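You operate a simulated robot arm through the tools that you are given. There is no shell and no other tool.

You are at the controls of a simulated robot arm. One attempt, no reset.

## Task
Hit rig 3's red stop, switch the rig off, then clear the stop.
Fine: heater, stirrer and water tap off; pull the stop out and reset; rig 4 keeps running.

Only the result counts: the job must be done as asked and must still hold three seconds after the hand-in. Knocking over, shifting, dropping, spilling or breaking anything else fails it.

## Robot
A 6-joint arm with a fingered hand, fixed in place. Base frame: the origin is at the foot of the arm, x ahead of it, y to its left, z up. Readings come in m, rad, newtons and seconds.
With the tool pointing down near the work surface it reaches from about 0.1 to 0.74 m from the base axis. Its first joint turns from -2.897 to 2.897 rad. Payload 4 kg.
Tool frame: the origin (TCP) lies between the finger pads and is the grasp point; the fingertips stand 0.026 m ahead of it; z points along the fingers, y is the line along which they close. Largest opening 0.132 m; the body of the gripper starts 0.073 m behind the TCP. The gripper is a hand of 5 fingers: y runs from the thumb to the fingers, the wrist lies at [0, 0, -0.239] in the tool frame.
Orientation is told as [roll, pitch, yaw] about the base's x, y, z axes, in that order, counted from this pose: with the fingers straight down and closing along the base's y, the tool's x points along the base's -x, its y along +y and its z along -z.

## Interface
- The arm moves only by the tool play_rows. Its argument "commands" is a list of rows, each a list of 2 entries, a list of its own where there are three numbers: the turn, a rotation vector about the base's x, y, z in units of 8 degrees (1.0 is 8 degrees), then the shift along the base's x, y, z in units of 30 mm (1.0 is 30 mm). In form: [[[wx, wy, wz], [tx, ty, tz]], ...]. A call has 1 to 20 rows; each row shifts and turns the commanded pose from where the row before left it. A call with a number of a shift or a turn outside -1 to 1 is refused whole. Each row takes 0.2 s and may step no farther than 0.05 m and 0.15 rad from the row before; otherwise, the whole call is refused. A pose out of reach is approached as far as the arm can. The call stops where the force on the tool passes 90 N (or 10 N more than at its start, if that is more) or the arm is blocked; 0.2 s more then pass. In this call time passes only in rows, and 0.2 s behind the last. It gives the time, the measured TCP pose, the force on the tool (base axes), the opening and the grip force at its end, in the units of the frame above (readings bear some noise), with the torque about the TCP (base axes, N m) and any sound that the robot's microphone picked up.
- Cameras (640 x 400 px; columns grow to the right, rows downward): "scene" is fixed at [0.3995, 0.6477, 1.7812]; the picture's right is [-0.87, -0.49, 0.00], its down [-0.29, 0.52, -0.80] and it looks along [0.39, -0.70, -0.60] (base axes); focal length 358 px, centre (320, 200). "wrist" rides on the gripper at [0.085, 0.002, -0.097] in the tool frame; the picture's right is [-0.02, 1.00, 0.00], its down [-0.75, -0.01, -0.66] and it looks along [-0.66, -0.01, 0.75] (tool axes); focal length 270 px, centre (320, 200). There is no depth. A picture from a camera that has moved, and an enlarged one, comes with that camera's place and axes in the base frame and with its lens.
- snapshot(camera): a new picture of that camera. No time passes.
- finger_targets(finger1, finger2, finger3, finger4, thumb_bend): sets how far each is bent, from 0 (flat) to 1 (curled in); at 0.3 the hand is open as for a grip, at 0.7 the pads meet at the TCP. One left out holds its place. A second passes; each finger stops where it meets its share of the squeeze, and holds until it gets a number again. It is the only way to open and close the hand. It gives what a move gives, with no picture; readings hold the bend of each and the force on the fingers (four entries, about 0 where the hand has none), thumb and palm.
- close_up(camera, box): a new picture of the part [left, top, right, bottom] of that camera's present view, enlarged. No time passes.
- hand_in(): hands the job in; it is judged then, once.

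Places have to be worked out from the pictures, the camera data and where the tool is seen. Open the gripper and draw the arm clear of the work before you hand the job in, unless the task says otherwise.

The tools are called after "Call:" as name(argument=value, ...) on one line, values as JSON. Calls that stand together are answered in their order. play_rows: Moves the arm, as the interface text tells. Its arguments: {"type":"object","properties":{"commands":{"type":"array"}},"required":["commands"]} The other tools are called the same way: finger_targets (finger1, finger2, finger3, finger4, thumb_bend) moves the fingers one by one; snapshot (camera) takes a picture; close_up (camera, box) takes an enlarged picture of a part of a camera's view; hand_in () hands the job in.

At the start:

```text
t: 0.0
ee_pos: [0.4601, 0.0473, 1.2952]
ee_rot: [-0.001, -0.001, -0.001]
contact_force: [-0.5, 0.3, -0.5]
torque: [0.0, 0.0, -0.02]
finger_gap: 0.1318
finger_force: 0.0
shape: jaw
bend: [0.3, 0.3, 0.3, 0.3, 0.3]
finger forces: [0.0, 0.1, 0.0, 0.1, 0.0, 0.0]
```

scene: 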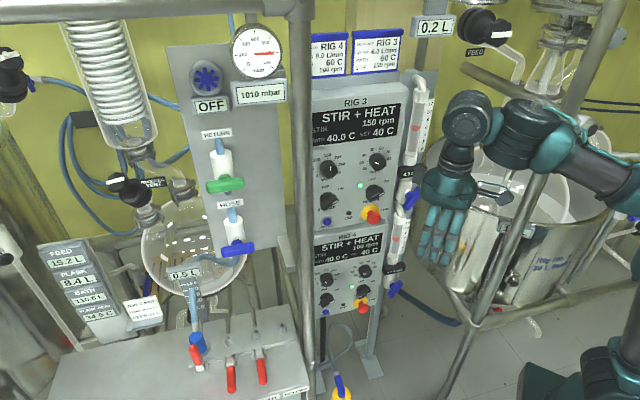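
wrist: 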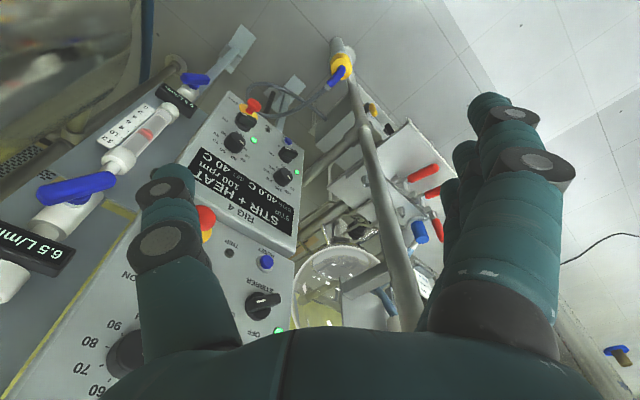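

The scene shows two control boxes (RIG 3 above RIG 4) with red stops, dials, blue reset buttons, and flow meters with blue taps at the side. I take enlarged pictures first to read the panels.

Call:
close_up(camera="scene", box=[290, 70, 450, 170])

Call:
close_up(camera="scene", box=[300, 140, 420, 235])

Call:
close_up(camera="scene", box=[300, 225, 420, 320])

Call:
close_up(camera="scene", box=[300, 20, 460, 120])

Call:
close_up(camera="wrist", box=[0, 60, 340, 400])

```text
4.00 times, centred on (370, 120) of scene
camera zoom: at [0.3995, 0.6477, 1.7812], right [-0.87, -0.49, 0.0], down [-0.29, 0.52, -0.8], along [0.39, -0.7, -0.6], focal length 1432 px, centre (120, 520)
```

zoom: 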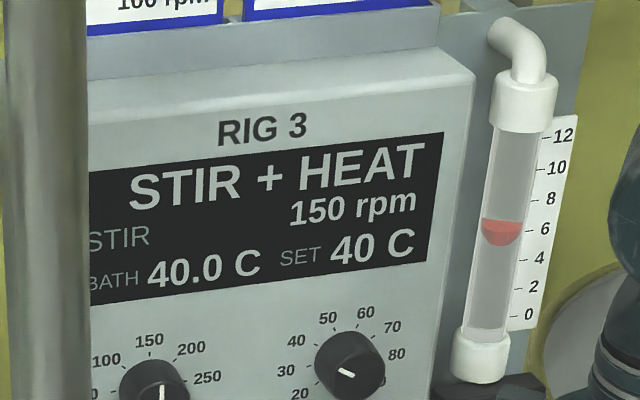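

```text
4.21 times, centred on (360, 188) of scene
camera zoom: at [0.3995, 0.6477, 1.7812], right [-0.87, -0.49, 0.0], down [-0.29, 0.52, -0.8], along [0.39, -0.7, -0.6], focal length 1508 px, centre (152, 253)
```

zoom: 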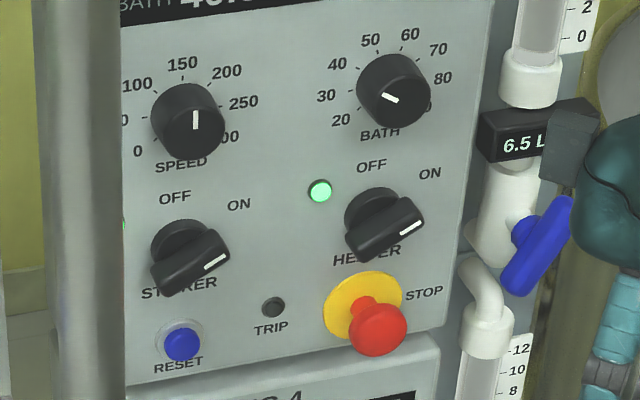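

```text
4.21 times, centred on (360, 272) of scene
camera zoom: at [0.3995, 0.6477, 1.7812], right [-0.87, -0.49, 0.0], down [-0.29, 0.52, -0.8], along [0.39, -0.7, -0.6], focal length 1508 px, centre (152, -105)
```

zoom: 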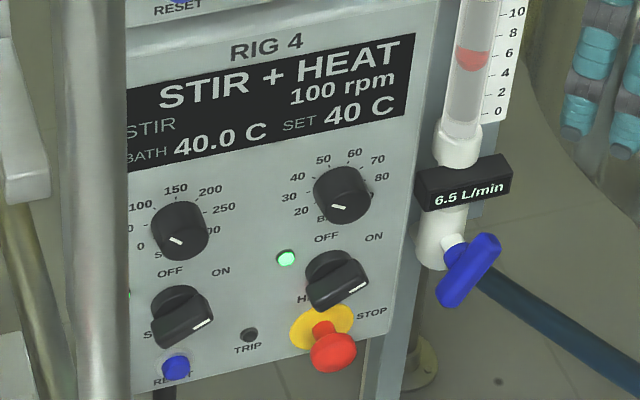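

```text
4.00 times, centred on (380, 70) of scene
camera zoom: at [0.3995, 0.6477, 1.7812], right [-0.87, -0.49, 0.0], down [-0.29, 0.52, -0.8], along [0.39, -0.7, -0.6], focal length 1432 px, centre (80, 720)
```

zoom: 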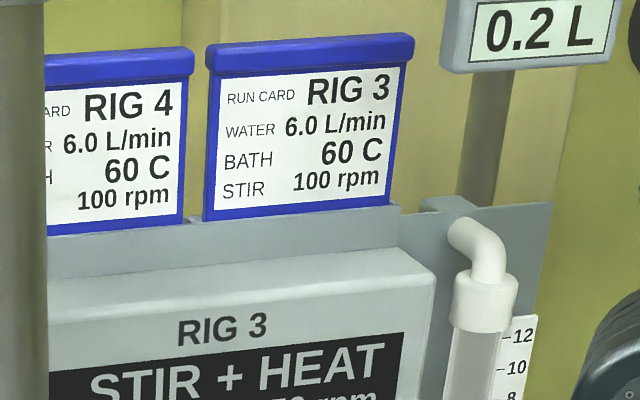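

```text
1.18 times, centred on (170, 230) of wrist
camera zoom: at [0.3757, 0.0494, 1.3928], right [0.02, 1.0, 0.0], down [0.75, -0.01, 0.66], along [0.66, -0.01, -0.75], focal length 318 px, centre (496, 165)
```

zoom: 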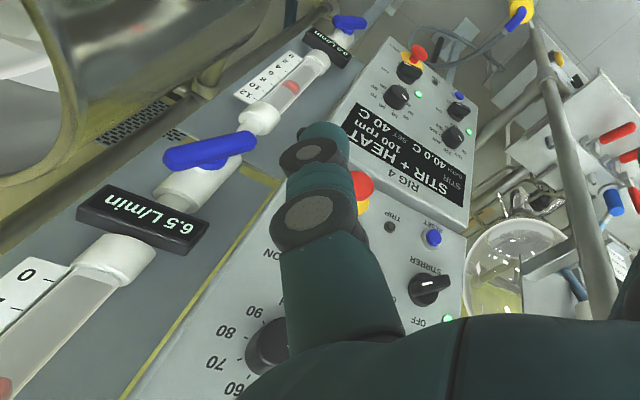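

From the two views I place rig 3's red stop at about [0.65, -0.125, 1.114], reset near [0.76, -0.05, 1.11] and the upper water tap handle near [0.585, -0.26, 1.126]; the panel faces roughly toward [-0.7, 0.7, 0]. I pitch the hand up to horizontal in free space first, with a slow drift forward and down.

Call:
play_rows(commands=[[[0, -1, 0], [0.1, -0.05, -0.1]], [[0, -1, 0], [0.1, -0.05, -0.1]], [[0, -1, 0], [0.1, -0.05, -0.1]], [[0, -1, 0], [0.1, -0.05, -0.1]], [[0, -1, 0], [0.1, -0.05, -0.1]], [[0, -1, 0], [0.1, -0.05, -0.1]]])

```text
t: 1.4
ee_pos: [0.5418, 0.0491, 1.4565]
ee_rot: [0.002, -0.758, -0.002]
contact_force: [0.7, 0.3, 0.9]
torque: [0.0, 0.0, 0.02]
finger_gap: 0.1319
finger_force: 0.1
shape: jaw
bend: [0.3, 0.3, 0.3, 0.3, 0.3]
finger forces: [0.0, 0.0, 0.1, 0.0, 0.1, 0.1]
out of reach, approached as far as the arm can: row 2, 3, 4, 5, 6
```

The arm reported out of reach and rose instead of descending, so the close-in horizontal posture is limited. I look at the posture in the scene before going on.

Call:
snapshot(camera="scene")

Call:
snapshot(camera="wrist")

```text
taken
```

scene: 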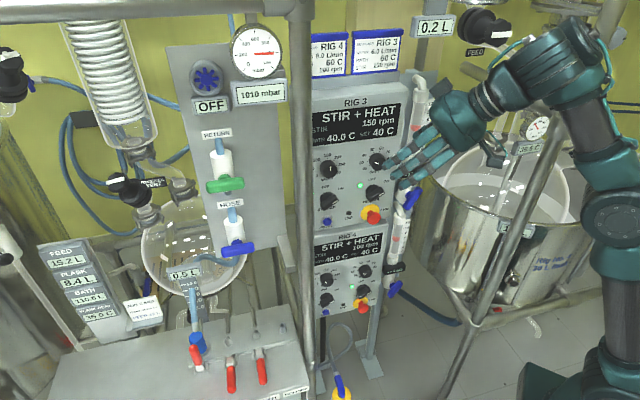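

```text
taken
camera wrist: at [0.4137, 0.0508, 1.4693], right [0.02, 1.0, 0.01], down [0.1, -0.01, 1.0], along [1.0, -0.01, -0.1], focal length 270 px, centre (320, 200)
```

wrist: 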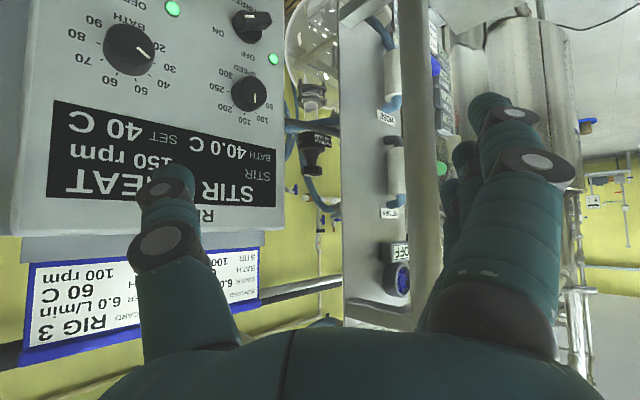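

The arm looks nearly stretched upward; a high, close-in wrist seems to be the problem. I undo the pitch to get back to the known good posture and then will lower the hand before pitching.

Call:
play_rows(commands=[[[0, 1, 0], [-0.1, 0.05, 0.1]], [[0, 1, 0], [-0.1, 0.05, 0.1]], [[0, 1, 0], [-0.1, 0.05, 0.1]], [[0, 1, 0], [-0.1, 0.05, 0.1]], [[0, 1, 0], [-0.1, 0.05, 0.1]]])

```text
t: 2.6
ee_pos: [0.5118, 0.0667, 1.3912]
ee_rot: [-0.022, -0.127, -0.001]
contact_force: [0.0, 0.6, -0.1]
torque: [-0.01, 0.0, 0.0]
finger_gap: 0.1321
finger_force: 0.1
shape: jaw
bend: [0.3, 0.3, 0.3, 0.3, 0.3]
finger forces: [0.0, 0.1, 0.1, 0.0, 0.1, 0.0]
out of reach, approached as far as the arm can: row 2, 3, 4, 5
```

Still off the commanded pose, so I check how the arm stands now.

Call:
snapshot(camera="scene")

Call:
close_up(camera="scene", box=[400, 0, 640, 400])

```text
taken
```

scene: 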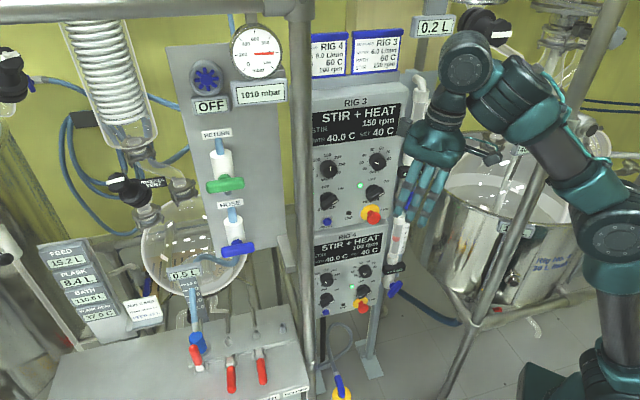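

```text
1.00 times, centred on (520, 200) of scene (not enlarged: the box is as wide or as high as the picture)
camera zoom: at [0.3995, 0.6477, 1.7812], right [-0.87, -0.49, 0.0], down [-0.29, 0.52, -0.8], along [0.39, -0.7, -0.6], focal length 358 px, centre (120, 200)
```

zoom: 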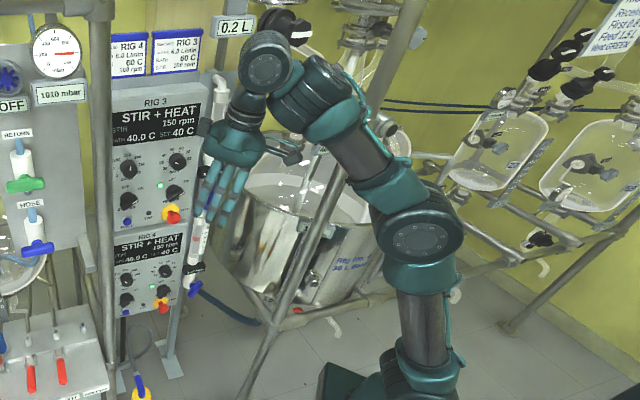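

The arm posture looks healthy (elbow bent, forearm up). I send a few zero rows to see whether it converges on the commanded pose.

Call:
play_rows(commands=[[[0, 0, 0], [0, 0, 0]], [[0, 0, 0], [0, 0, 0]]])

```text
t: 3.2
ee_pos: [0.5116, 0.0663, 1.391]
ee_rot: [-0.022, -0.13, -0.004]
contact_force: [0.0, 0.2, -0.5]
torque: [0.02, -0.03, -0.07]
finger_gap: 0.1315
finger_force: 0.0
shape: jaw
bend: [0.3, 0.3, 0.3, 0.3, 0.3]
finger forces: [0.0, 0.0, 0.0, 0.0, 0.0, 0.1]
```

Commanded pose seems to restart from the reached one, and large pitch steps may simply outrun the arm. I test slow pitch steps (2° per row) with no shift.

Call:
play_rows(commands=[[[0, -0.25, 0], [0, 0, 0]], [[0, -0.25, 0], [0, 0, 0]], [[0, -0.25, 0], [0, 0, 0]], [[0, -0.25, 0], [0, 0, 0]]])

```text
t: 4.2
ee_pos: [0.511, 0.065, 1.3904]
ee_rot: [-0.023, -0.265, -0.003]
contact_force: [0.7, -0.1, 0.0]
torque: [0.0, 0.01, 0.03]
finger_gap: 0.1317
finger_force: 0.0
shape: jaw
bend: [0.3, 0.3, 0.3, 0.3, 0.3]
finger forces: [0.1, 0.0, 0.0, 0.0, 0.0, 0.1]
```

Slow steps track exactly (8° of pitch, position held). I continue with moderate pitch steps while lowering the hand.

Call:
play_rows(commands=[[[0, -0.4, 0], [0, 0, -0.3]], [[0, -0.4, 0], [0, 0, -0.3]], [[0, -0.4, 0], [0, 0, -0.3]], [[0, -0.4, 0], [0, 0, -0.3]], [[0, -0.4, 0], [0, 0, -0.3]], [[0, -0.4, 0], [0, 0, -0.3]]])

```text
t: 5.6
ee_pos: [0.5368, 0.0724, 1.4058]
ee_rot: [-0.022, -0.597, -0.005]
contact_force: [-0.2, 0.2, -0.4]
torque: [0.02, 0.02, -0.02]
finger_gap: 0.132
finger_force: 0.1
shape: jaw
bend: [0.3, 0.3, 0.3, 0.3, 0.3]
finger forces: [0.1, 0.0, 0.0, 0.1, 0.0, 0.0]
out of reach, approached as far as the arm can: row 3, 4, 5, 6
```

Pitch tracked but position drifted, so there is a genuine reach limit (wrist too close to the shoulder?). I look at the whole arm, including below the usual frame, to understand its geometry.

Call:
close_up(camera="scene", box=[0, 390, 640, 400])

Call:
close_up(camera="scene", box=[600, 0, 640, 400])

Call:
snapshot(camera="wrist")

```text
1.00 times, centred on (320, 395) of scene (not enlarged: the box is as wide or as high as the picture)
camera zoom: at [0.3995, 0.6477, 1.7812], right [-0.87, -0.49, 0.0], down [-0.29, 0.52, -0.8], along [0.39, -0.7, -0.6], focal length 358 px, centre (320, 5)
```

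zoom: 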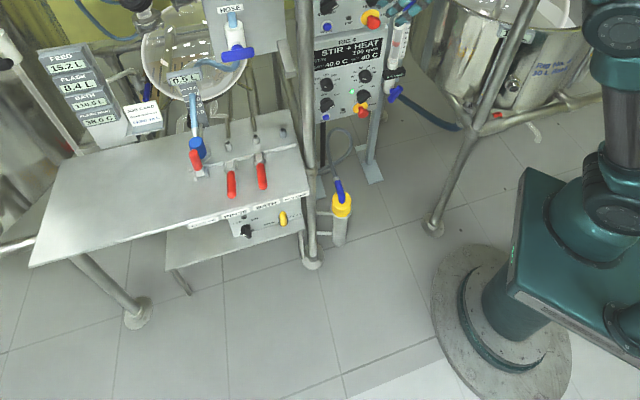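

```text
1.00 times, centred on (620, 200) of scene (not enlarged: the box is as wide or as high as the picture)
camera zoom: at [0.3995, 0.6477, 1.7812], right [-0.87, -0.49, 0.0], down [-0.29, 0.52, -0.8], along [0.39, -0.7, -0.6], focal length 358 px, centre (20, 200)
```

zoom: 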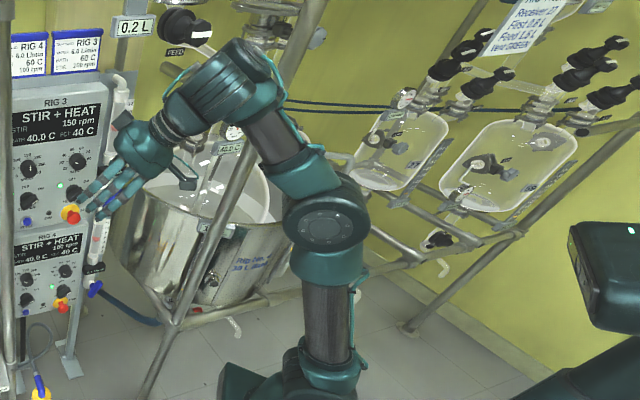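

```text
taken
camera wrist: at [0.4127, 0.0763, 1.4366], right [0.03, 1.0, -0.01], down [0.25, 0.0, 0.97], along [0.97, -0.03, -0.25], focal length 270 px, centre (320, 200)
```

wrist: 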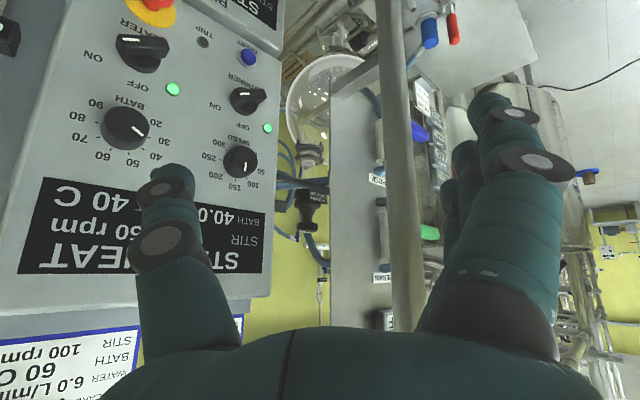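

The robot is a torso-mounted arm; positions close to the shoulder with a raised wrist seem excluded. I bring the hand back to vertical while moving it out and down, then will pitch it up at a lower height.

Call:
play_rows(commands=[[[0, 0.43, 0], [0.05, 0, -0.4]], [[0, 0.43, 0], [0.05, 0, -0.4]], [[0, 0.43, 0], [0.05, 0, -0.4]], [[0, 0.43, 0], [0.05, 0, -0.4]], [[0, 0.43, 0], [0.05, 0, -0.4]], [[0, 0.43, 0], [0.05, 0, -0.4]], [[0, 0.43, 0], [0.05, 0, -0.4]], [[0, 0.43, 0], [0.05, 0, -0.4]], [[0, 0.43, 0], [0.05, 0, -0.4]], [[0, 0.43, 0], [0.05, 0, -0.4]]])

```text
t: 7.8
ee_pos: [0.5512, 0.0735, 1.2825]
ee_rot: [-0.024, 0.0, -0.002]
contact_force: [-0.1, -0.4, 0.6]
torque: [0.02, 0.01, 0.02]
finger_gap: 0.132
finger_force: 0.0
shape: jaw
bend: [0.3, 0.3, 0.3, 0.3, 0.3]
finger forces: [0.1, 0.0, 0.0, 0.0, 0.1, 0.0]
```

That tracked with no flag. Now I lower the hand straight down, well in front of the panel, to about z = 0.98.

Call:
play_rows(commands=[[[0, 0, 0], [0, 0.1, -0.6]], [[0, 0, 0], [0, 0.1, -0.8]], [[0, 0, 0], [0, 0.1, -0.8]], [[0, 0, 0], [0, 0.1, -0.8]], [[0, 0, 0], [0, 0.1, -0.8]], [[0, 0, 0], [0, 0.1, -0.8]], [[0, 0, 0], [0, 0.1, -0.8]], [[0, 0, 0], [0, 0.1, -0.8]], [[0, 0, 0], [0, 0.1, -0.8]], [[0, 0, 0], [0, 0.1, -0.8]], [[0, 0, 0], [0, 0.1, -0.8]], [[0, 0, 0], [0, 0.1, -0.8]], [[0, 0, 0], [0, 0.1, -0.6]]])

```text
t: 10.6
ee_pos: [0.6399, 0.1306, 1.0846]
ee_rot: [-0.025, 0.003, -0.005]
contact_force: [-0.5, 0.1, 0.1]
torque: [0.01, -0.02, -0.02]
finger_gap: 0.1317
finger_force: 0.1
shape: jaw
bend: [0.3, 0.3, 0.3, 0.3, 0.3]
finger forces: [0.1, 0.0, 0.0, 0.1, 0.0, 0.0]
out of reach, approached as far as the arm can: row 6, 7, 8, 9, 10, 11, 12, 13
```

The arm again slid outward rather than going down, so I look at its posture here to find which joint is limiting.

Call:
close_up(camera="scene", box=[600, 0, 640, 400])

Call:
snapshot(camera="scene")

Call:
close_up(camera="scene", box=[400, 120, 640, 400])

Call:
snapshot(camera="wrist")

```text
1.00 times, centred on (620, 200) of scene (not enlarged: the box is as wide or as high as the picture)
camera zoom: at [0.3995, 0.6477, 1.7812], right [-0.87, -0.49, 0.0], down [-0.29, 0.52, -0.8], along [0.39, -0.7, -0.6], focal length 358 px, centre (20, 200)
```

zoom: 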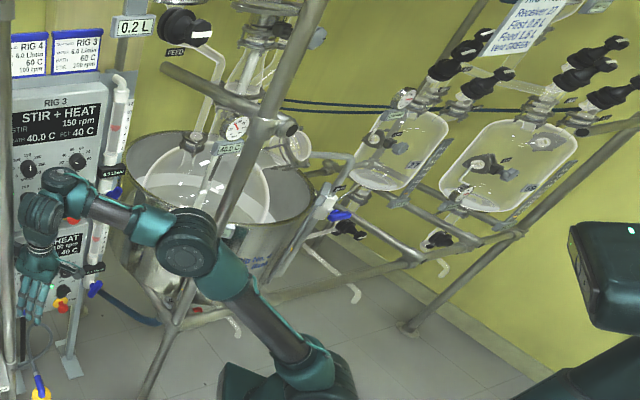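

```text
taken
```

scene: 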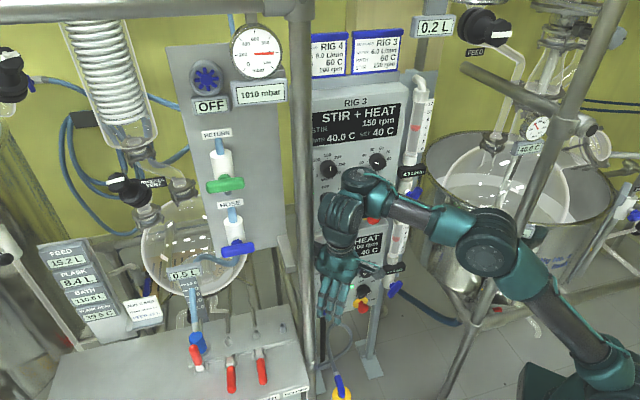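

```text
1.43 times, centred on (520, 260) of scene
camera zoom: at [0.3995, 0.6477, 1.7812], right [-0.87, -0.49, 0.0], down [-0.29, 0.52, -0.8], along [0.39, -0.7, -0.6], focal length 512 px, centre (34, 114)
```

zoom: 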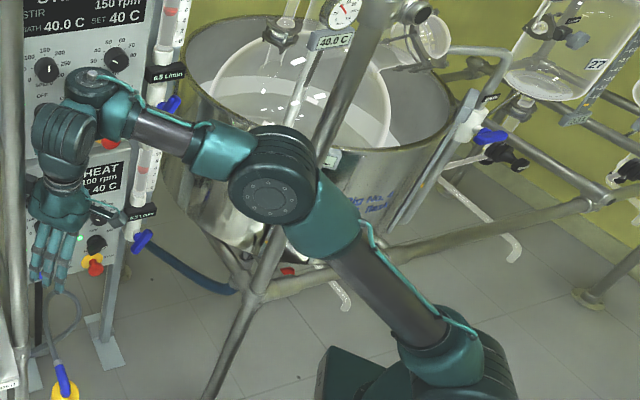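

```text
taken
camera wrist: at [0.5558, 0.1337, 1.1801], right [0.02, 1.0, -0.02], down [0.76, 0.0, 0.66], along [0.66, -0.03, -0.75], focal length 270 px, centre (320, 200)
```

wrist: 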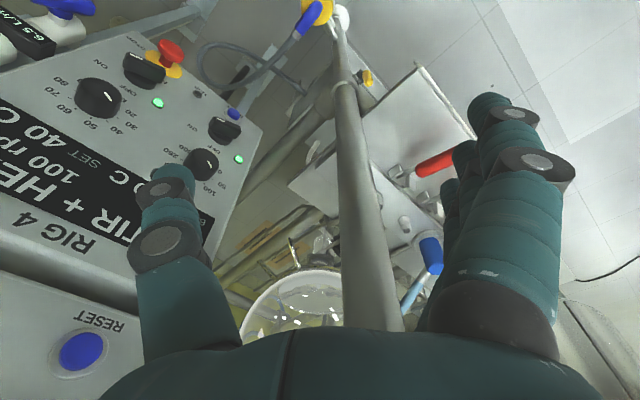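

The elbow is nearly straight and the wrist pitch joint appears to be at its limit (hand bent ~110° from the forearm), so pitching up directly is blocked. Instead I'll back up, then roll the hand sideways (about x), which uses a different wrist joint and also keeps the hand slim horizontally near the post.

Call:
play_rows(commands=[[[0, 0, 0], [-0.2, -0.1, 0.8]], [[0, 0, 0], [-0.2, -0.2, 0.8]], [[0, 0, 0], [-0.2, -0.2, 0.8]], [[0, 0, 0], [-0.2, -0.2, 0.8]], [[0, 0, 0], [-0.2, -0.2, 0.8]], [[0, 0, 0], [-0.5, -0.2, 0.8]], [[0, 0, 0], [-0.5, -0.3, 0.6]], [[0, 0, 0], [-0.5, -0.3, 0.6]], [[0, 0, 0], [-0.5, -0.3, 0.6]], [[0, 0, 0], [-0.5, -0.3, 0.6]], [[0, 0, 0], [-0.5, -0.3, 0.4]]])

```text
t: 13.0
ee_pos: [0.5175, 0.0529, 1.3122]
ee_rot: [-0.023, 0.0, -0.004]
contact_force: [-0.2, 0.6, -0.3]
torque: [-0.02, 0.04, 0.0]
finger_gap: 0.132
finger_force: 0.2
shape: jaw
bend: [0.3, 0.3, 0.3, 0.3, 0.3]
finger forces: [0.0, 0.0, 0.0, 0.0, 0.1, 0.0]
```

On target again. Now I start rolling the hand sideways (negative about x) in 4° steps.

Call:
play_rows(commands=[[[-0.5, 0, 0], [0, 0, 0]], [[-0.5, 0, 0], [0, 0, 0]], [[-0.5, 0, 0], [0, 0, 0]], [[-0.5, 0, 0], [0, 0, 0]], [[-0.5, 0, 0], [0, 0, 0]], [[-0.5, 0, 0], [0, 0, 0]], [[-0.5, 0, 0], [0, 0, 0]], [[-0.5, 0, 0], [0, 0, 0]]])

```text
t: 14.8
ee_pos: [0.5068, 0.0456, 1.285]
ee_rot: [-0.363, -0.006, -0.001]
contact_force: [-0.3, 0.6, -0.2]
torque: [0.0, 0.01, 0.01]
finger_gap: 0.1318
finger_force: 0.0
shape: jaw
bend: [0.3, 0.3, 0.3, 0.3, 0.3]
finger forces: [0.1, 0.1, 0.0, 0.0, 0.0, 0.0]
out of reach, approached as far as the arm can: row 4, 5, 6, 7, 8
```

The roll stopped at about 21°, so another joint limit is in play. I take a detailed look at the wrist structure.

Call:
close_up(camera="scene", box=[400, 20, 640, 170])

Call:
close_up(camera="scene", box=[600, 0, 640, 400])

```text
2.67 times, centred on (520, 95) of scene
camera zoom: at [0.3995, 0.6477, 1.7812], right [-0.87, -0.49, 0.0], down [-0.29, 0.52, -0.8], along [0.39, -0.7, -0.6], focal length 955 px, centre (-213, 480)
```

zoom: 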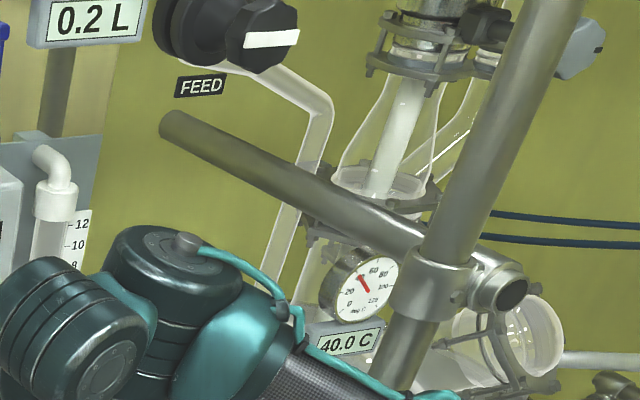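

```text
1.00 times, centred on (620, 200) of scene (not enlarged: the box is as wide or as high as the picture)
camera zoom: at [0.3995, 0.6477, 1.7812], right [-0.87, -0.49, 0.0], down [-0.29, 0.52, -0.8], along [0.39, -0.7, -0.6], focal length 358 px, centre (20, 200)
```

zoom: 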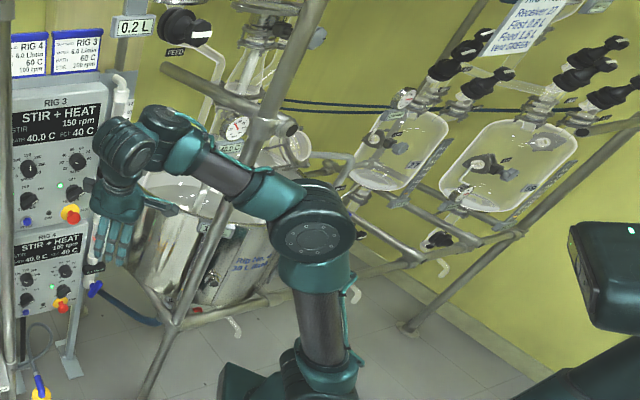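

The wrist structure is still unclear to me, so I zoom on the wrist drums and hand at this pose before choosing another route.

Call:
close_up(camera="scene", box=[370, 80, 530, 280])

Call:
close_up(camera="scene", box=[500, 130, 640, 400])

```text
2.00 times, centred on (450, 180) of scene
camera zoom: at [0.3995, 0.6477, 1.7812], right [-0.87, -0.49, 0.0], down [-0.29, 0.52, -0.8], along [0.39, -0.7, -0.6], focal length 716 px, centre (60, 240)
```

zoom: 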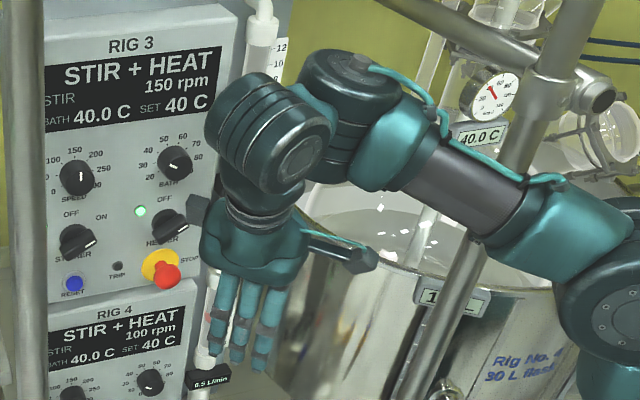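

```text
1.48 times, centred on (570, 265) of scene
camera zoom: at [0.3995, 0.6477, 1.7812], right [-0.87, -0.49, 0.0], down [-0.29, 0.52, -0.8], along [0.39, -0.7, -0.6], focal length 531 px, centre (-50, 104)
```

zoom: 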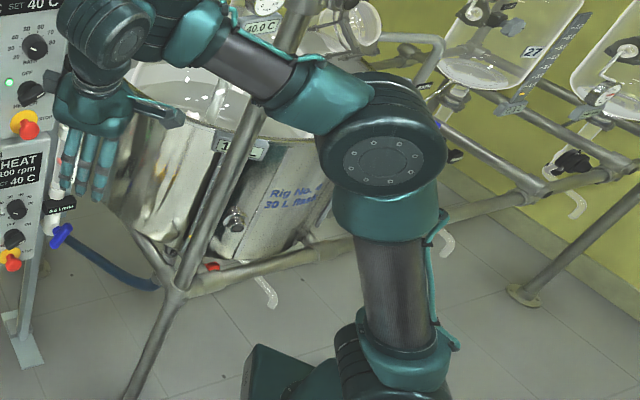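

I zoom in further on the wrist joints to read their axes.

Call:
close_up(camera="scene", box=[385, 95, 505, 170])

```text
5.33 times, centred on (445, 132) of scene
camera zoom: at [0.3995, 0.6477, 1.7812], right [-0.87, -0.49, 0.0], down [-0.29, 0.52, -0.8], along [0.39, -0.7, -0.6], focal length 1910 px, centre (-347, 560)
```

zoom: 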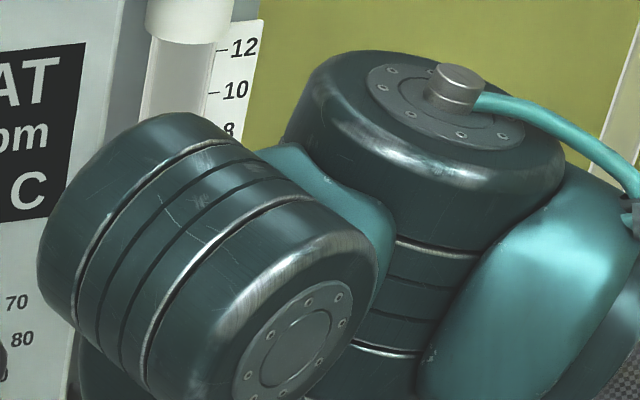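

The wrist reads as a yaw–pitch–roll type (drum D1 perpendicular to the forearm), and vertical-tool poses pass near its singularity; fast steps there outrun it. I try continuing the roll with small 2° steps to see if the limit is only speed.

Call:
play_rows(commands=[[[-0.25, 0, 0], [0, 0, 0]], [[-0.25, 0, 0], [0, 0, 0]], [[-0.25, 0, 0], [0, 0, 0]], [[-0.25, 0, 0], [0, 0, 0]], [[-0.25, 0, 0], [0, 0, 0]], [[-0.25, 0, 0], [0, 0, 0]]])

```text
t: 16.2
ee_pos: [0.5025, 0.0428, 1.274]
ee_rot: [-0.387, -0.012, 0.001]
contact_force: [-0.7, -0.1, 0.3]
torque: [-0.03, 0.02, 0.0]
finger_gap: 0.1319
finger_force: 0.1
shape: jaw
bend: [0.3, 0.3, 0.3, 0.3, 0.3]
finger forces: [0.0, 0.0, 0.1, 0.1, 0.1, 0.0]
out of reach, approached as far as the arm can: row 1, 3, 5
```

Still blocked, so a wrist joint is at its stop; it may be the hand roll (last joint) that has to counter-turn. I test a small yaw of the hand in one direction.

Call:
play_rows(commands=[[[0, 0, 0.4], [0, 0, 0]], [[0, 0, 0.4], [0, 0, 0]], [[0, 0, 0.4], [0, 0, 0]], [[0, 0, 0.4], [0, 0, 0]]])

```text
t: 17.2
ee_pos: [0.4981, 0.0395, 1.266]
ee_rot: [-0.424, -0.011, 0.226]
contact_force: [1.4, -0.2, -0.2]
torque: [0.03, 0.0, -0.03]
finger_gap: 0.1321
finger_force: 0.1
shape: jaw
bend: [0.3, 0.3, 0.3, 0.3, 0.3]
finger forces: [0.0, 0.1, 0.0, 0.0, 0.0, 0.0]
out of reach, approached as far as the arm can: row 1
```

Yaw in the positive direction frees it (tilt even grew to 24°). I continue yawing toward +45° so that the tilt points at the panel.

Call:
play_rows(commands=[[[0, 0, 0.4], [0, 0, 0]], [[0, 0, 0.4], [0, 0, 0]], [[0, 0, 0.4], [0, 0, 0]], [[0, 0, 0.4], [0, 0, 0]], [[0, 0, 0.4], [0, 0, 0]], [[0, 0, 0.4], [0, 0, 0]], [[0, 0, 0.4], [0, 0, 0]], [[0, 0, 0.4], [0, 0, 0]]])

```text
t: 19.0
ee_pos: [0.5153, 0.0508, 1.3039]
ee_rot: [-0.423, -0.006, 0.672]
contact_force: [0.2, -0.2, -0.1]
torque: [0.0, 0.01, -0.01]
finger_gap: 0.1318
finger_force: 0.0
shape: jaw
bend: [0.3, 0.3, 0.3, 0.3, 0.3]
finger forces: [0.0, 0.0, 0.1, 0.0, 0.1, 0.1]
out of reach, approached as far as the arm can: row 2, 3, 4, 5, 6, 7, 8
```

Yaw reached 38° with a little upward drift. I look at the wrist again to see which joint moved.

Call:
close_up(camera="scene", box=[380, 60, 540, 240])

Call:
snapshot(camera="wrist")

```text
2.22 times, centred on (460, 150) of scene
camera zoom: at [0.3995, 0.6477, 1.7812], right [-0.87, -0.49, 0.0], down [-0.29, 0.52, -0.8], along [0.39, -0.7, -0.6], focal length 796 px, centre (9, 311)
```

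zoom: 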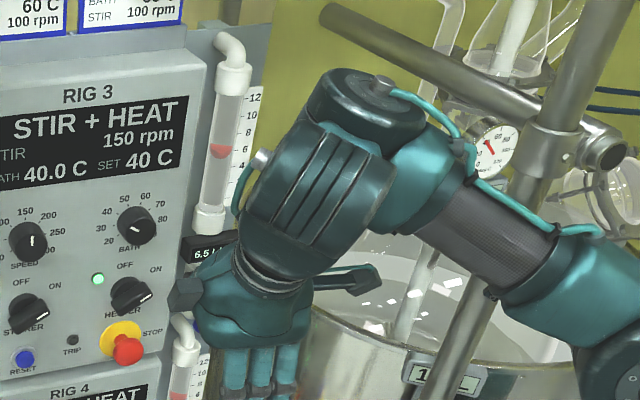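

```text
taken
camera wrist: at [0.4229, 0.0295, 1.3909], right [-0.55, 0.73, -0.41], down [0.43, 0.66, 0.61], along [0.72, 0.16, -0.68], focal length 270 px, centre (320, 200)
```

wrist: 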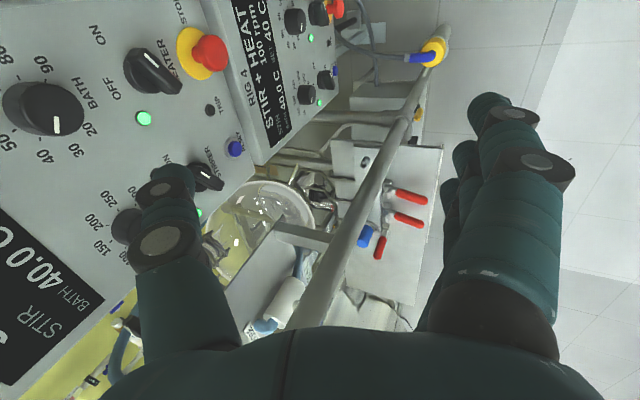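

The wrist yaw drum has swung round so the hand's pitch joint now points sideways, which is the posture I want. I now tilt the hand up toward the panel direction in small steps and see if it follows.

Call:
play_rows(commands=[[[-0.25, -0.2, 0], [0, 0, 0]], [[-0.25, -0.2, 0], [0, 0, 0]], [[-0.25, -0.2, 0], [0, 0, 0]], [[-0.25, -0.2, 0], [0, 0, 0]], [[-0.25, -0.2, 0], [0, 0, 0]], [[-0.25, -0.2, 0], [0, 0, 0]]])

```text
t: 20.4
ee_pos: [0.5225, 0.057, 1.3214]
ee_rot: [-0.51, -0.01, 0.672]
contact_force: [-0.4, 0.1, -0.2]
torque: [-0.01, -0.03, -0.04]
finger_gap: 0.1319
finger_force: 0.0
shape: jaw
bend: [0.3, 0.3, 0.3, 0.3, 0.3]
finger forces: [0.0, 0.0, 0.0, 0.0, 0.0, 0.1]
out of reach, approached as far as the arm can: row 1, 2, 4, 6
```

All stuck points fit one picture: the hand-pitch joint can only go about 25° "backward", and I'm on that wrong side. I will undo the yaw and roll to return to a straight-down hand, then cross over with the hand exactly vertical by lowering the arm.

Call:
play_rows(commands=[[[0, 0, -0.4], [0, 0, 0]], [[0, 0, -0.4], [0, 0, 0]], [[0, 0, -0.4], [0, 0, 0]], [[0, 0, -0.4], [0, 0, 0]], [[0, 0, -0.4], [0, 0, 0]], [[0, 0, -0.4], [0, 0, 0]], [[0, 0, -0.4], [0, 0, 0]], [[0, 0, -0.4], [0, 0, 0]], [[0, 0, -0.4], [0, 0, 0]], [[0, 0, -0.4], [0, 0, 0]], [[0, 0, -0.4], [0, 0, 0]], [[0, 0, -0.4], [0, 0, 0]]])

```text
t: 23.0
ee_pos: [0.4963, -0.0146, 1.2565]
ee_rot: [-0.434, -0.026, 0.011]
contact_force: [-1.1, 0.1, 0.7]
torque: [0.02, 0.0, 0.01]
finger_gap: 0.1318
finger_force: 0.0
shape: jaw
bend: [0.3, 0.3, 0.3, 0.3, 0.3]
finger forces: [0.0, 0.0, 0.0, 0.0, 0.1, 0.1]
out of reach, approached as far as the arm can: row 1, 2, 3, 4, 5, 6, 7, 9, 10, 11, 12
```

Yaw is back to zero. Now I take the roll out while rising a little so the joint returns toward its central position.

Call:
play_rows(commands=[[[0.39, 0.02, 0], [0.1, 0.2, 0.3]], [[0.39, 0.02, 0], [0.1, 0.2, 0.3]], [[0.39, 0.02, 0], [0.1, 0.2, 0.3]], [[0.39, 0.02, 0], [0.1, 0.2, 0.3]], [[0.39, 0.02, 0], [0.1, 0.2, 0.3]], [[0.39, 0.02, 0], [0.1, 0.2, 0.3]], [[0.39, 0.02, 0], [0.1, 0.2, 0.3]], [[0.37, 0.02, 0], [0.1, 0.2, 0.3]]])

```text
t: 24.8
ee_pos: [0.5215, 0.0346, 1.3288]
ee_rot: [-0.025, -0.002, 0.004]
contact_force: [-0.3, 0.5, -0.2]
torque: [-0.01, -0.02, -0.01]
finger_gap: 0.1318
finger_force: 0.0
shape: jaw
bend: [0.3, 0.3, 0.3, 0.3, 0.3]
finger forces: [0.0, 0.1, 0.0, 0.1, 0.1, 0.1]
```

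Nearly vertical again, with a small residual roll of -0.025. I correct it so that the hand is exactly vertical.

Call:
play_rows(commands=[[[0.18, 0, 0], [0, 0, 0]], [[0, 0, 0], [0, 0, 0]]])

Call:
close_up(camera="scene", box=[400, 0, 640, 400])

```text
t: 25.4
ee_pos: [0.5214, 0.0341, 1.328]
ee_rot: [0.001, -0.003, 0.003]
contact_force: [-0.1, -0.2, 0.4]
torque: [-0.01, -0.01, 0.0]
finger_gap: 0.132
finger_force: 0.0
shape: jaw
bend: [0.3, 0.3, 0.3, 0.3, 0.3]
finger forces: [0.1, 0.0, 0.0, 0.0, 0.1, 0.0]
```

```text
1.00 times, centred on (520, 200) of scene (not enlarged: the box is as wide or as high as the picture)
camera zoom: at [0.3995, 0.6477, 1.7812], right [-0.87, -0.49, 0.0], down [-0.29, 0.52, -0.8], along [0.39, -0.7, -0.6], focal length 358 px, centre (120, 200)
```

zoom: 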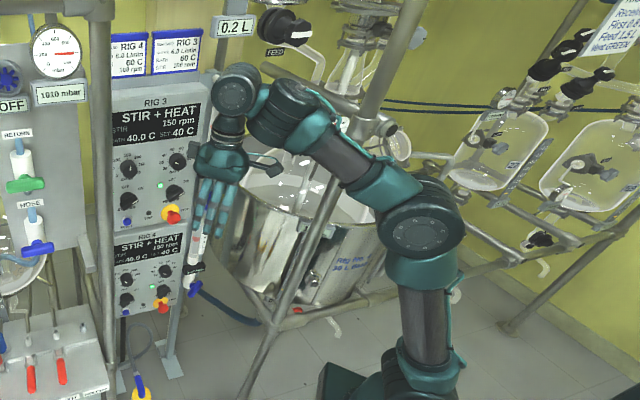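

The hand is vertical within noise. I lower it straight down in front of the panel and watch whether it passes the crossing cleanly this time.

Call:
play_rows(commands=[[[0, 0, 0], [0.1, 0, -0.8]], [[0, 0, 0], [0.1, 0, -0.8]], [[0, 0, 0], [0.1, 0, -0.8]], [[0, 0, 0], [0.1, 0, -0.8]], [[0, 0, 0], [0.1, 0, -0.8]], [[0, 0, 0], [0.1, 0, -0.8]], [[0, 0, 0], [0.1, 0, -0.8]], [[0, 0, 0], [0.1, 0, -0.8]]])

```text
t: 27.2
ee_pos: [0.5452, 0.0339, 1.1364]
ee_rot: [-0.001, -0.001, 0.002]
contact_force: [0.2, -0.5, 0.4]
torque: [-0.01, 0.0, 0.0]
finger_gap: 0.132
finger_force: 0.0
shape: jaw
bend: [0.3, 0.3, 0.3, 0.3, 0.3]
finger forces: [0.1, 0.1, 0.1, 0.0, 0.1, 0.1]
```

It tracked without any flag. I continue lowering.

Call:
play_rows(commands=[[[0, 0, 0], [0, 0, -0.7]], [[0, 0, 0], [0, 0, -0.7]], [[0, 0, 0], [0, 0, -0.7]], [[0, 0, 0], [0, 0, -0.7]], [[0, 0, 0], [0, 0, -0.7]], [[0, 0, 0], [0, 0, -0.7]]])

Call:
close_up(camera="scene", box=[400, 0, 640, 400])

```text
t: 28.6
ee_pos: [0.5451, 0.0332, 1.0101]
ee_rot: [-0.001, -0.003, 0.003]
contact_force: [0.2, 1.2, -0.3]
torque: [0.0, -0.01, 0.01]
finger_gap: 0.132
finger_force: 0.0
shape: jaw
bend: [0.3, 0.3, 0.3, 0.3, 0.3]
finger forces: [0.0, 0.1, 0.1, 0.0, 0.0, 0.1]
```

```text
1.00 times, centred on (520, 200) of scene (not enlarged: the box is as wide or as high as the picture)
camera zoom: at [0.3995, 0.6477, 1.7812], right [-0.87, -0.49, 0.0], down [-0.29, 0.52, -0.8], along [0.39, -0.7, -0.6], focal length 358 px, centre (120, 200)
```

zoom: 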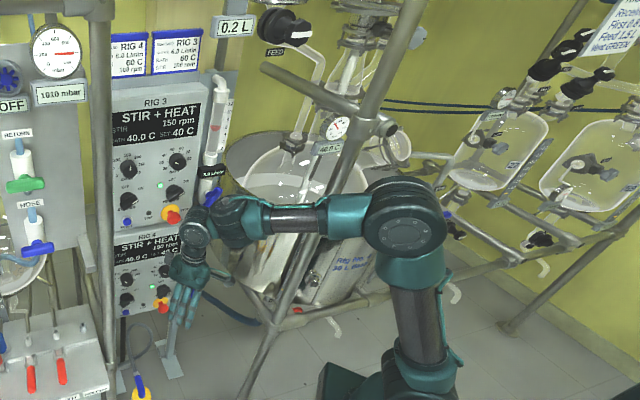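

We crossed over: the forearm is now level and the hand free to pitch up. I pitch the hand up in 4° steps, rising slightly.

Call:
play_rows(commands=[[[0, -0.5, 0], [0, -0.1, 0.2]], [[0, -0.5, 0], [0, -0.1, 0.2]], [[0, -0.5, 0], [0, -0.1, 0.2]], [[0, -0.5, 0], [0, -0.1, 0.2]], [[0, -0.5, 0], [0, -0.1, 0.2]], [[0, -0.5, 0], [0, -0.1, 0.2]], [[0, -0.5, 0], [0, -0.1, 0.2]], [[0, -0.5, 0], [0, -0.1, 0.2]]])

```text
t: 30.4
ee_pos: [0.5437, 0.0086, 1.0576]
ee_rot: [-0.001, -0.56, 0.004]
contact_force: [0.1, 0.0, 1.4]
torque: [-0.02, -0.02, 0.0]
finger_gap: 0.1319
finger_force: 0.1
shape: jaw
bend: [0.3, 0.3, 0.3, 0.3, 0.3]
finger forces: [0.0, 0.1, 0.1, 0.0, 0.0, 0.0]
```

Works well. Now I yaw the hand by -45° so it faces the panel.

Call:
play_rows(commands=[[[0, 0, -0.5], [0, 0, 0.1]], [[0, 0, -0.5], [0, 0, 0.1]], [[0, 0, -0.5], [0, 0, 0.1]], [[0, 0, -0.5], [0, 0, 0.1]], [[0, 0, -0.5], [0, 0, 0.1]], [[0, 0, -0.5], [0, 0, 0.1]], [[0, 0, -0.5], [0, 0, 0.1]], [[0, 0, -0.5], [0, 0, 0.1]], [[0, 0, -0.5], [0, 0, 0.1]], [[0, 0, -0.5], [0, 0, 0.1]], [[0, 0, -0.62], [0, 0, 0.1]]])

```text
t: 32.8
ee_pos: [0.5452, 0.0096, 1.0908]
ee_rot: [0.001, -0.562, -0.784]
contact_force: [0.9, 1.1, -1.0]
torque: [0.03, 0.02, 0.0]
finger_gap: 0.1317
finger_force: 0.1
shape: jaw
bend: [0.3, 0.3, 0.3, 0.3, 0.3]
finger forces: [0.0, 0.0, 0.1, 0.0, 0.0, 0.0]
```

Facing the panel in azimuth. Now I pitch the remaining ~58° to horizontal.

Call:
play_rows(commands=[[[-0.354, -0.354, 0], [0, 0, 0.05]], [[-0.354, -0.354, 0], [0, 0, 0.05]], [[-0.354, -0.354, 0], [0, 0, 0.05]], [[-0.354, -0.354, 0], [0, 0, 0.05]], [[-0.354, -0.354, 0], [0, 0, 0.05]], [[-0.354, -0.354, 0], [0, 0, 0.05]], [[-0.354, -0.354, 0], [0, 0, 0.05]], [[-0.354, -0.354, 0], [0, 0, 0.05]], [[-0.354, -0.354, 0], [0, 0, 0.05]], [[-0.354, -0.354, 0], [0, 0, 0.05]], [[-0.354, -0.354, 0], [0, 0, 0.05]], [[-0.354, -0.354, 0], [0, 0, 0.05]], [[-0.354, -0.354, 0], [0, 0, 0.05]], [[-0.354, -0.354, 0], [0, 0, 0.05]]])

Call:
snapshot(camera="wrist")

Call:
close_up(camera="scene", box=[400, 0, 640, 400])

```text
t: 35.8
ee_pos: [0.5551, 0.0016, 1.1155]
ee_rot: [-0.067, -1.518, -0.707]
contact_force: [-0.1, 0.3, -0.8]
torque: [0.0, -0.04, -0.02]
finger_gap: 0.132
finger_force: 0.1
shape: jaw
bend: [0.3, 0.3, 0.3, 0.3, 0.3]
finger forces: [0.0, 0.0, 0.1, 0.0, 0.0, 0.0]
out of reach, approached as far as the arm can: row 14
```

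```text
taken
camera wrist: at [0.4841, 0.0728, 1.0369], right [0.7, 0.71, 0.02], down [-0.45, 0.42, 0.79], along [0.55, -0.56, 0.62], focal length 270 px, centre (320, 200)
```

wrist: 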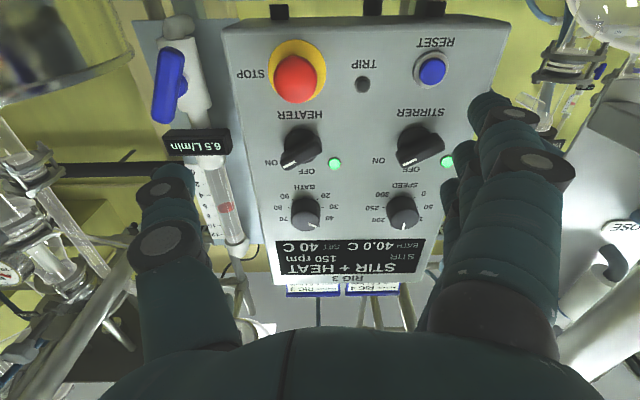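

```text
1.00 times, centred on (520, 200) of scene (not enlarged: the box is as wide or as high as the picture)
camera zoom: at [0.3995, 0.6477, 1.7812], right [-0.87, -0.49, 0.0], down [-0.29, 0.52, -0.8], along [0.39, -0.7, -0.6], focal length 358 px, centre (120, 200)
```

zoom: 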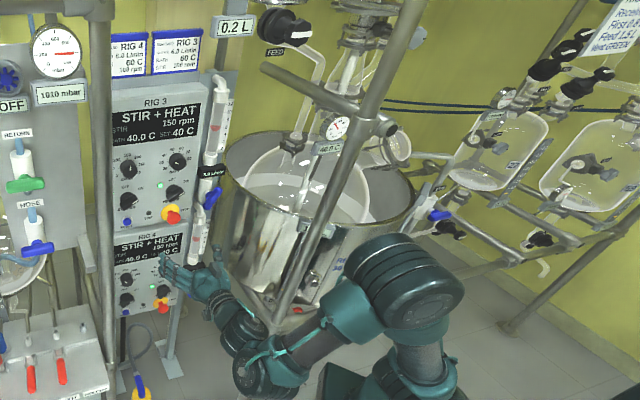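

The hand now faces rig 3's panel squarely and the wrist camera sees the whole panel (upside down). I take enlarged views to locate the stop, switches, reset and the tap.

Call:
close_up(camera="wrist", box=[220, 10, 380, 110])

Call:
close_up(camera="wrist", box=[250, 90, 480, 240])

Call:
close_up(camera="wrist", box=[340, 10, 500, 110])

Call:
close_up(camera="wrist", box=[130, 10, 290, 110])

```text
4.00 times, centred on (300, 60) of wrist
camera zoom: at [0.4841, 0.0728, 1.0369], right [0.7, 0.71, 0.02], down [-0.45, 0.42, 0.79], along [0.55, -0.56, 0.62], focal length 1081 px, centre (400, 760)
```

zoom: 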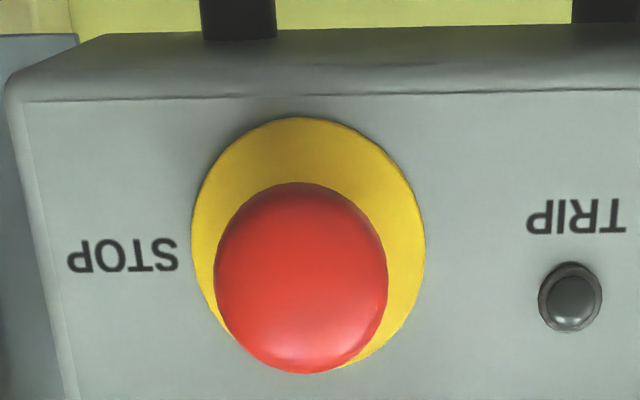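

```text
2.67 times, centred on (365, 165) of wrist
camera zoom: at [0.4841, 0.0728, 1.0369], right [0.7, 0.71, 0.02], down [-0.45, 0.42, 0.79], along [0.55, -0.56, 0.62], focal length 721 px, centre (200, 293)
```

zoom: 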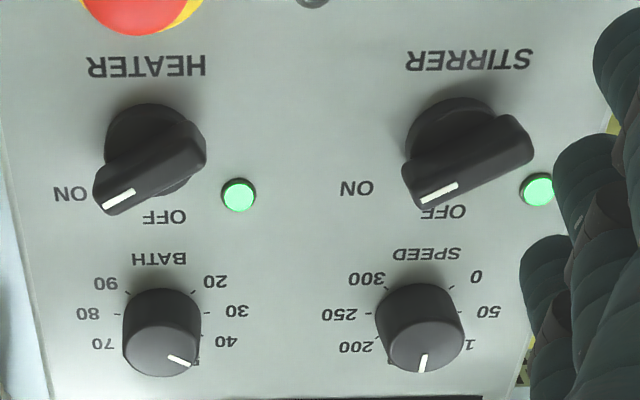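

```text
4.00 times, centred on (420, 60) of wrist
camera zoom: at [0.4841, 0.0728, 1.0369], right [0.7, 0.71, 0.02], down [-0.45, 0.42, 0.79], along [0.55, -0.56, 0.62], focal length 1081 px, centre (-80, 760)
```

zoom: 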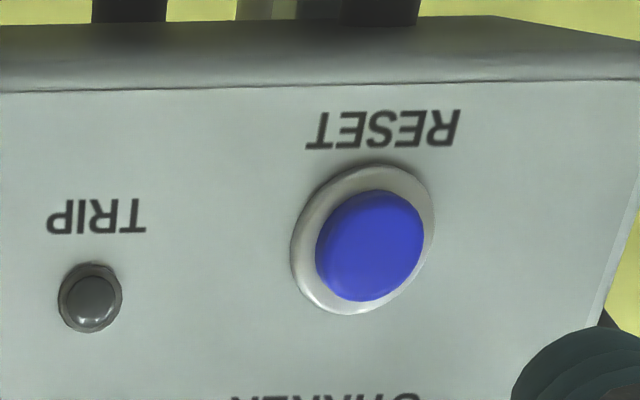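

```text
4.00 times, centred on (210, 60) of wrist
camera zoom: at [0.4841, 0.0728, 1.0369], right [0.7, 0.71, 0.02], down [-0.45, 0.42, 0.79], along [0.55, -0.56, 0.62], focal length 1081 px, centre (760, 760)
```

zoom: 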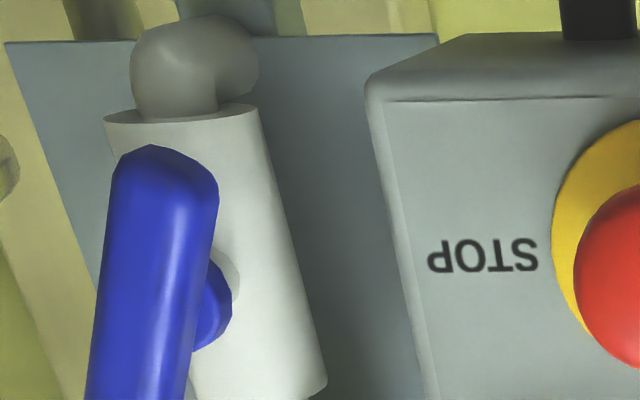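

The panel is clearly seen, but feature rows differ by ~10 px from where the earlier triangulation puts them, so I settle with zero rows and re-measure the pose and picture.

Call:
play_rows(commands=[[[0, 0, 0], [0, 0, 0]], [[0, 0, 0], [0, 0, 0]], [[0, 0, 0], [0, 0, 0]]])

Call:
snapshot(camera="wrist")

Call:
close_up(camera="scene", box=[320, 180, 480, 300])

```text
t: 36.6
ee_pos: [0.5546, 0.0023, 1.1162]
ee_rot: [-0.058, -1.517, -0.717]
contact_force: [-0.7, 0.3, -0.2]
torque: [-0.01, 0.01, -0.02]
finger_gap: 0.132
finger_force: 0.1
shape: jaw
bend: [0.3, 0.3, 0.3, 0.3, 0.3]
finger forces: [0.1, 0.1, 0.0, 0.0, 0.0, 0.0]
```

```text
taken
camera wrist: at [0.4841, 0.0727, 1.0369], right [0.7, 0.71, 0.02], down [-0.45, 0.42, 0.79], along [0.55, -0.56, 0.62], focal length 270 px, centre (320, 200)
```

wrist: 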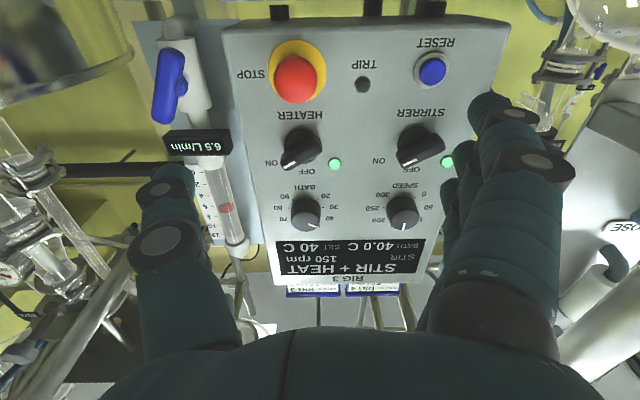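

```text
3.33 times, centred on (400, 240) of scene
camera zoom: at [0.3995, 0.6477, 1.7812], right [-0.87, -0.49, 0.0], down [-0.29, 0.52, -0.8], along [0.39, -0.7, -0.6], focal length 1194 px, centre (53, 67)
```

zoom: 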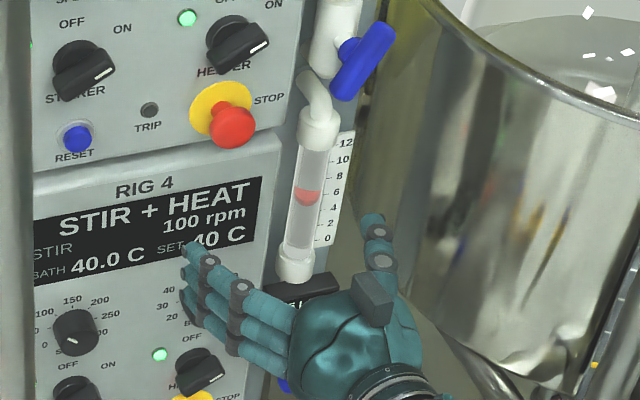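

Redoing the triangulation by least squares gives consistent numbers: panel plane n·p ≈ -0.588 with n = (-0.707, 0.707, 0); stop at about (0.657, -0.136, 1.104), heater switch z ≈ 1.188 in the same column, reset (0.768, -0.055, 1.106), stirrer above it. I now zoom on the tap lever in both views.

Call:
close_up(camera="wrist", box=[110, 20, 270, 160])

Call:
close_up(camera="scene", box=[380, 160, 450, 230])

```text
2.86 times, centred on (190, 90) of wrist
camera zoom: at [0.4841, 0.0727, 1.0369], right [0.7, 0.71, 0.02], down [-0.45, 0.42, 0.79], along [0.55, -0.56, 0.62], focal length 772 px, centre (691, 514)
```

zoom: 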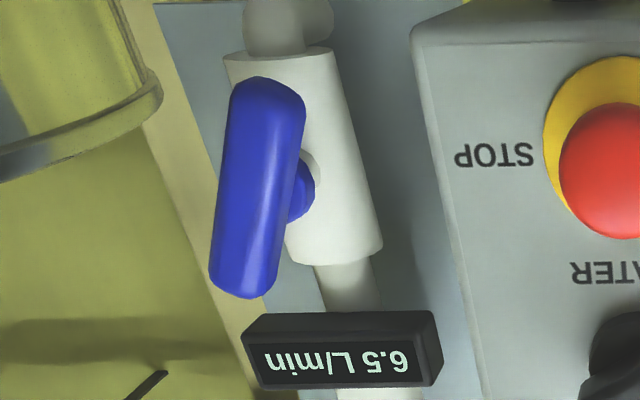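

```text
5.71 times, centred on (415, 195) of scene
camera zoom: at [0.3995, 0.6477, 1.7812], right [-0.87, -0.49, 0.0], down [-0.29, 0.52, -0.8], along [0.39, -0.7, -0.6], focal length 2046 px, centre (-223, 229)
```

zoom: 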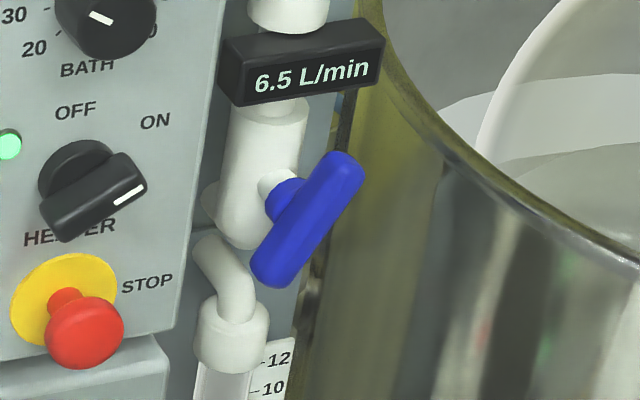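

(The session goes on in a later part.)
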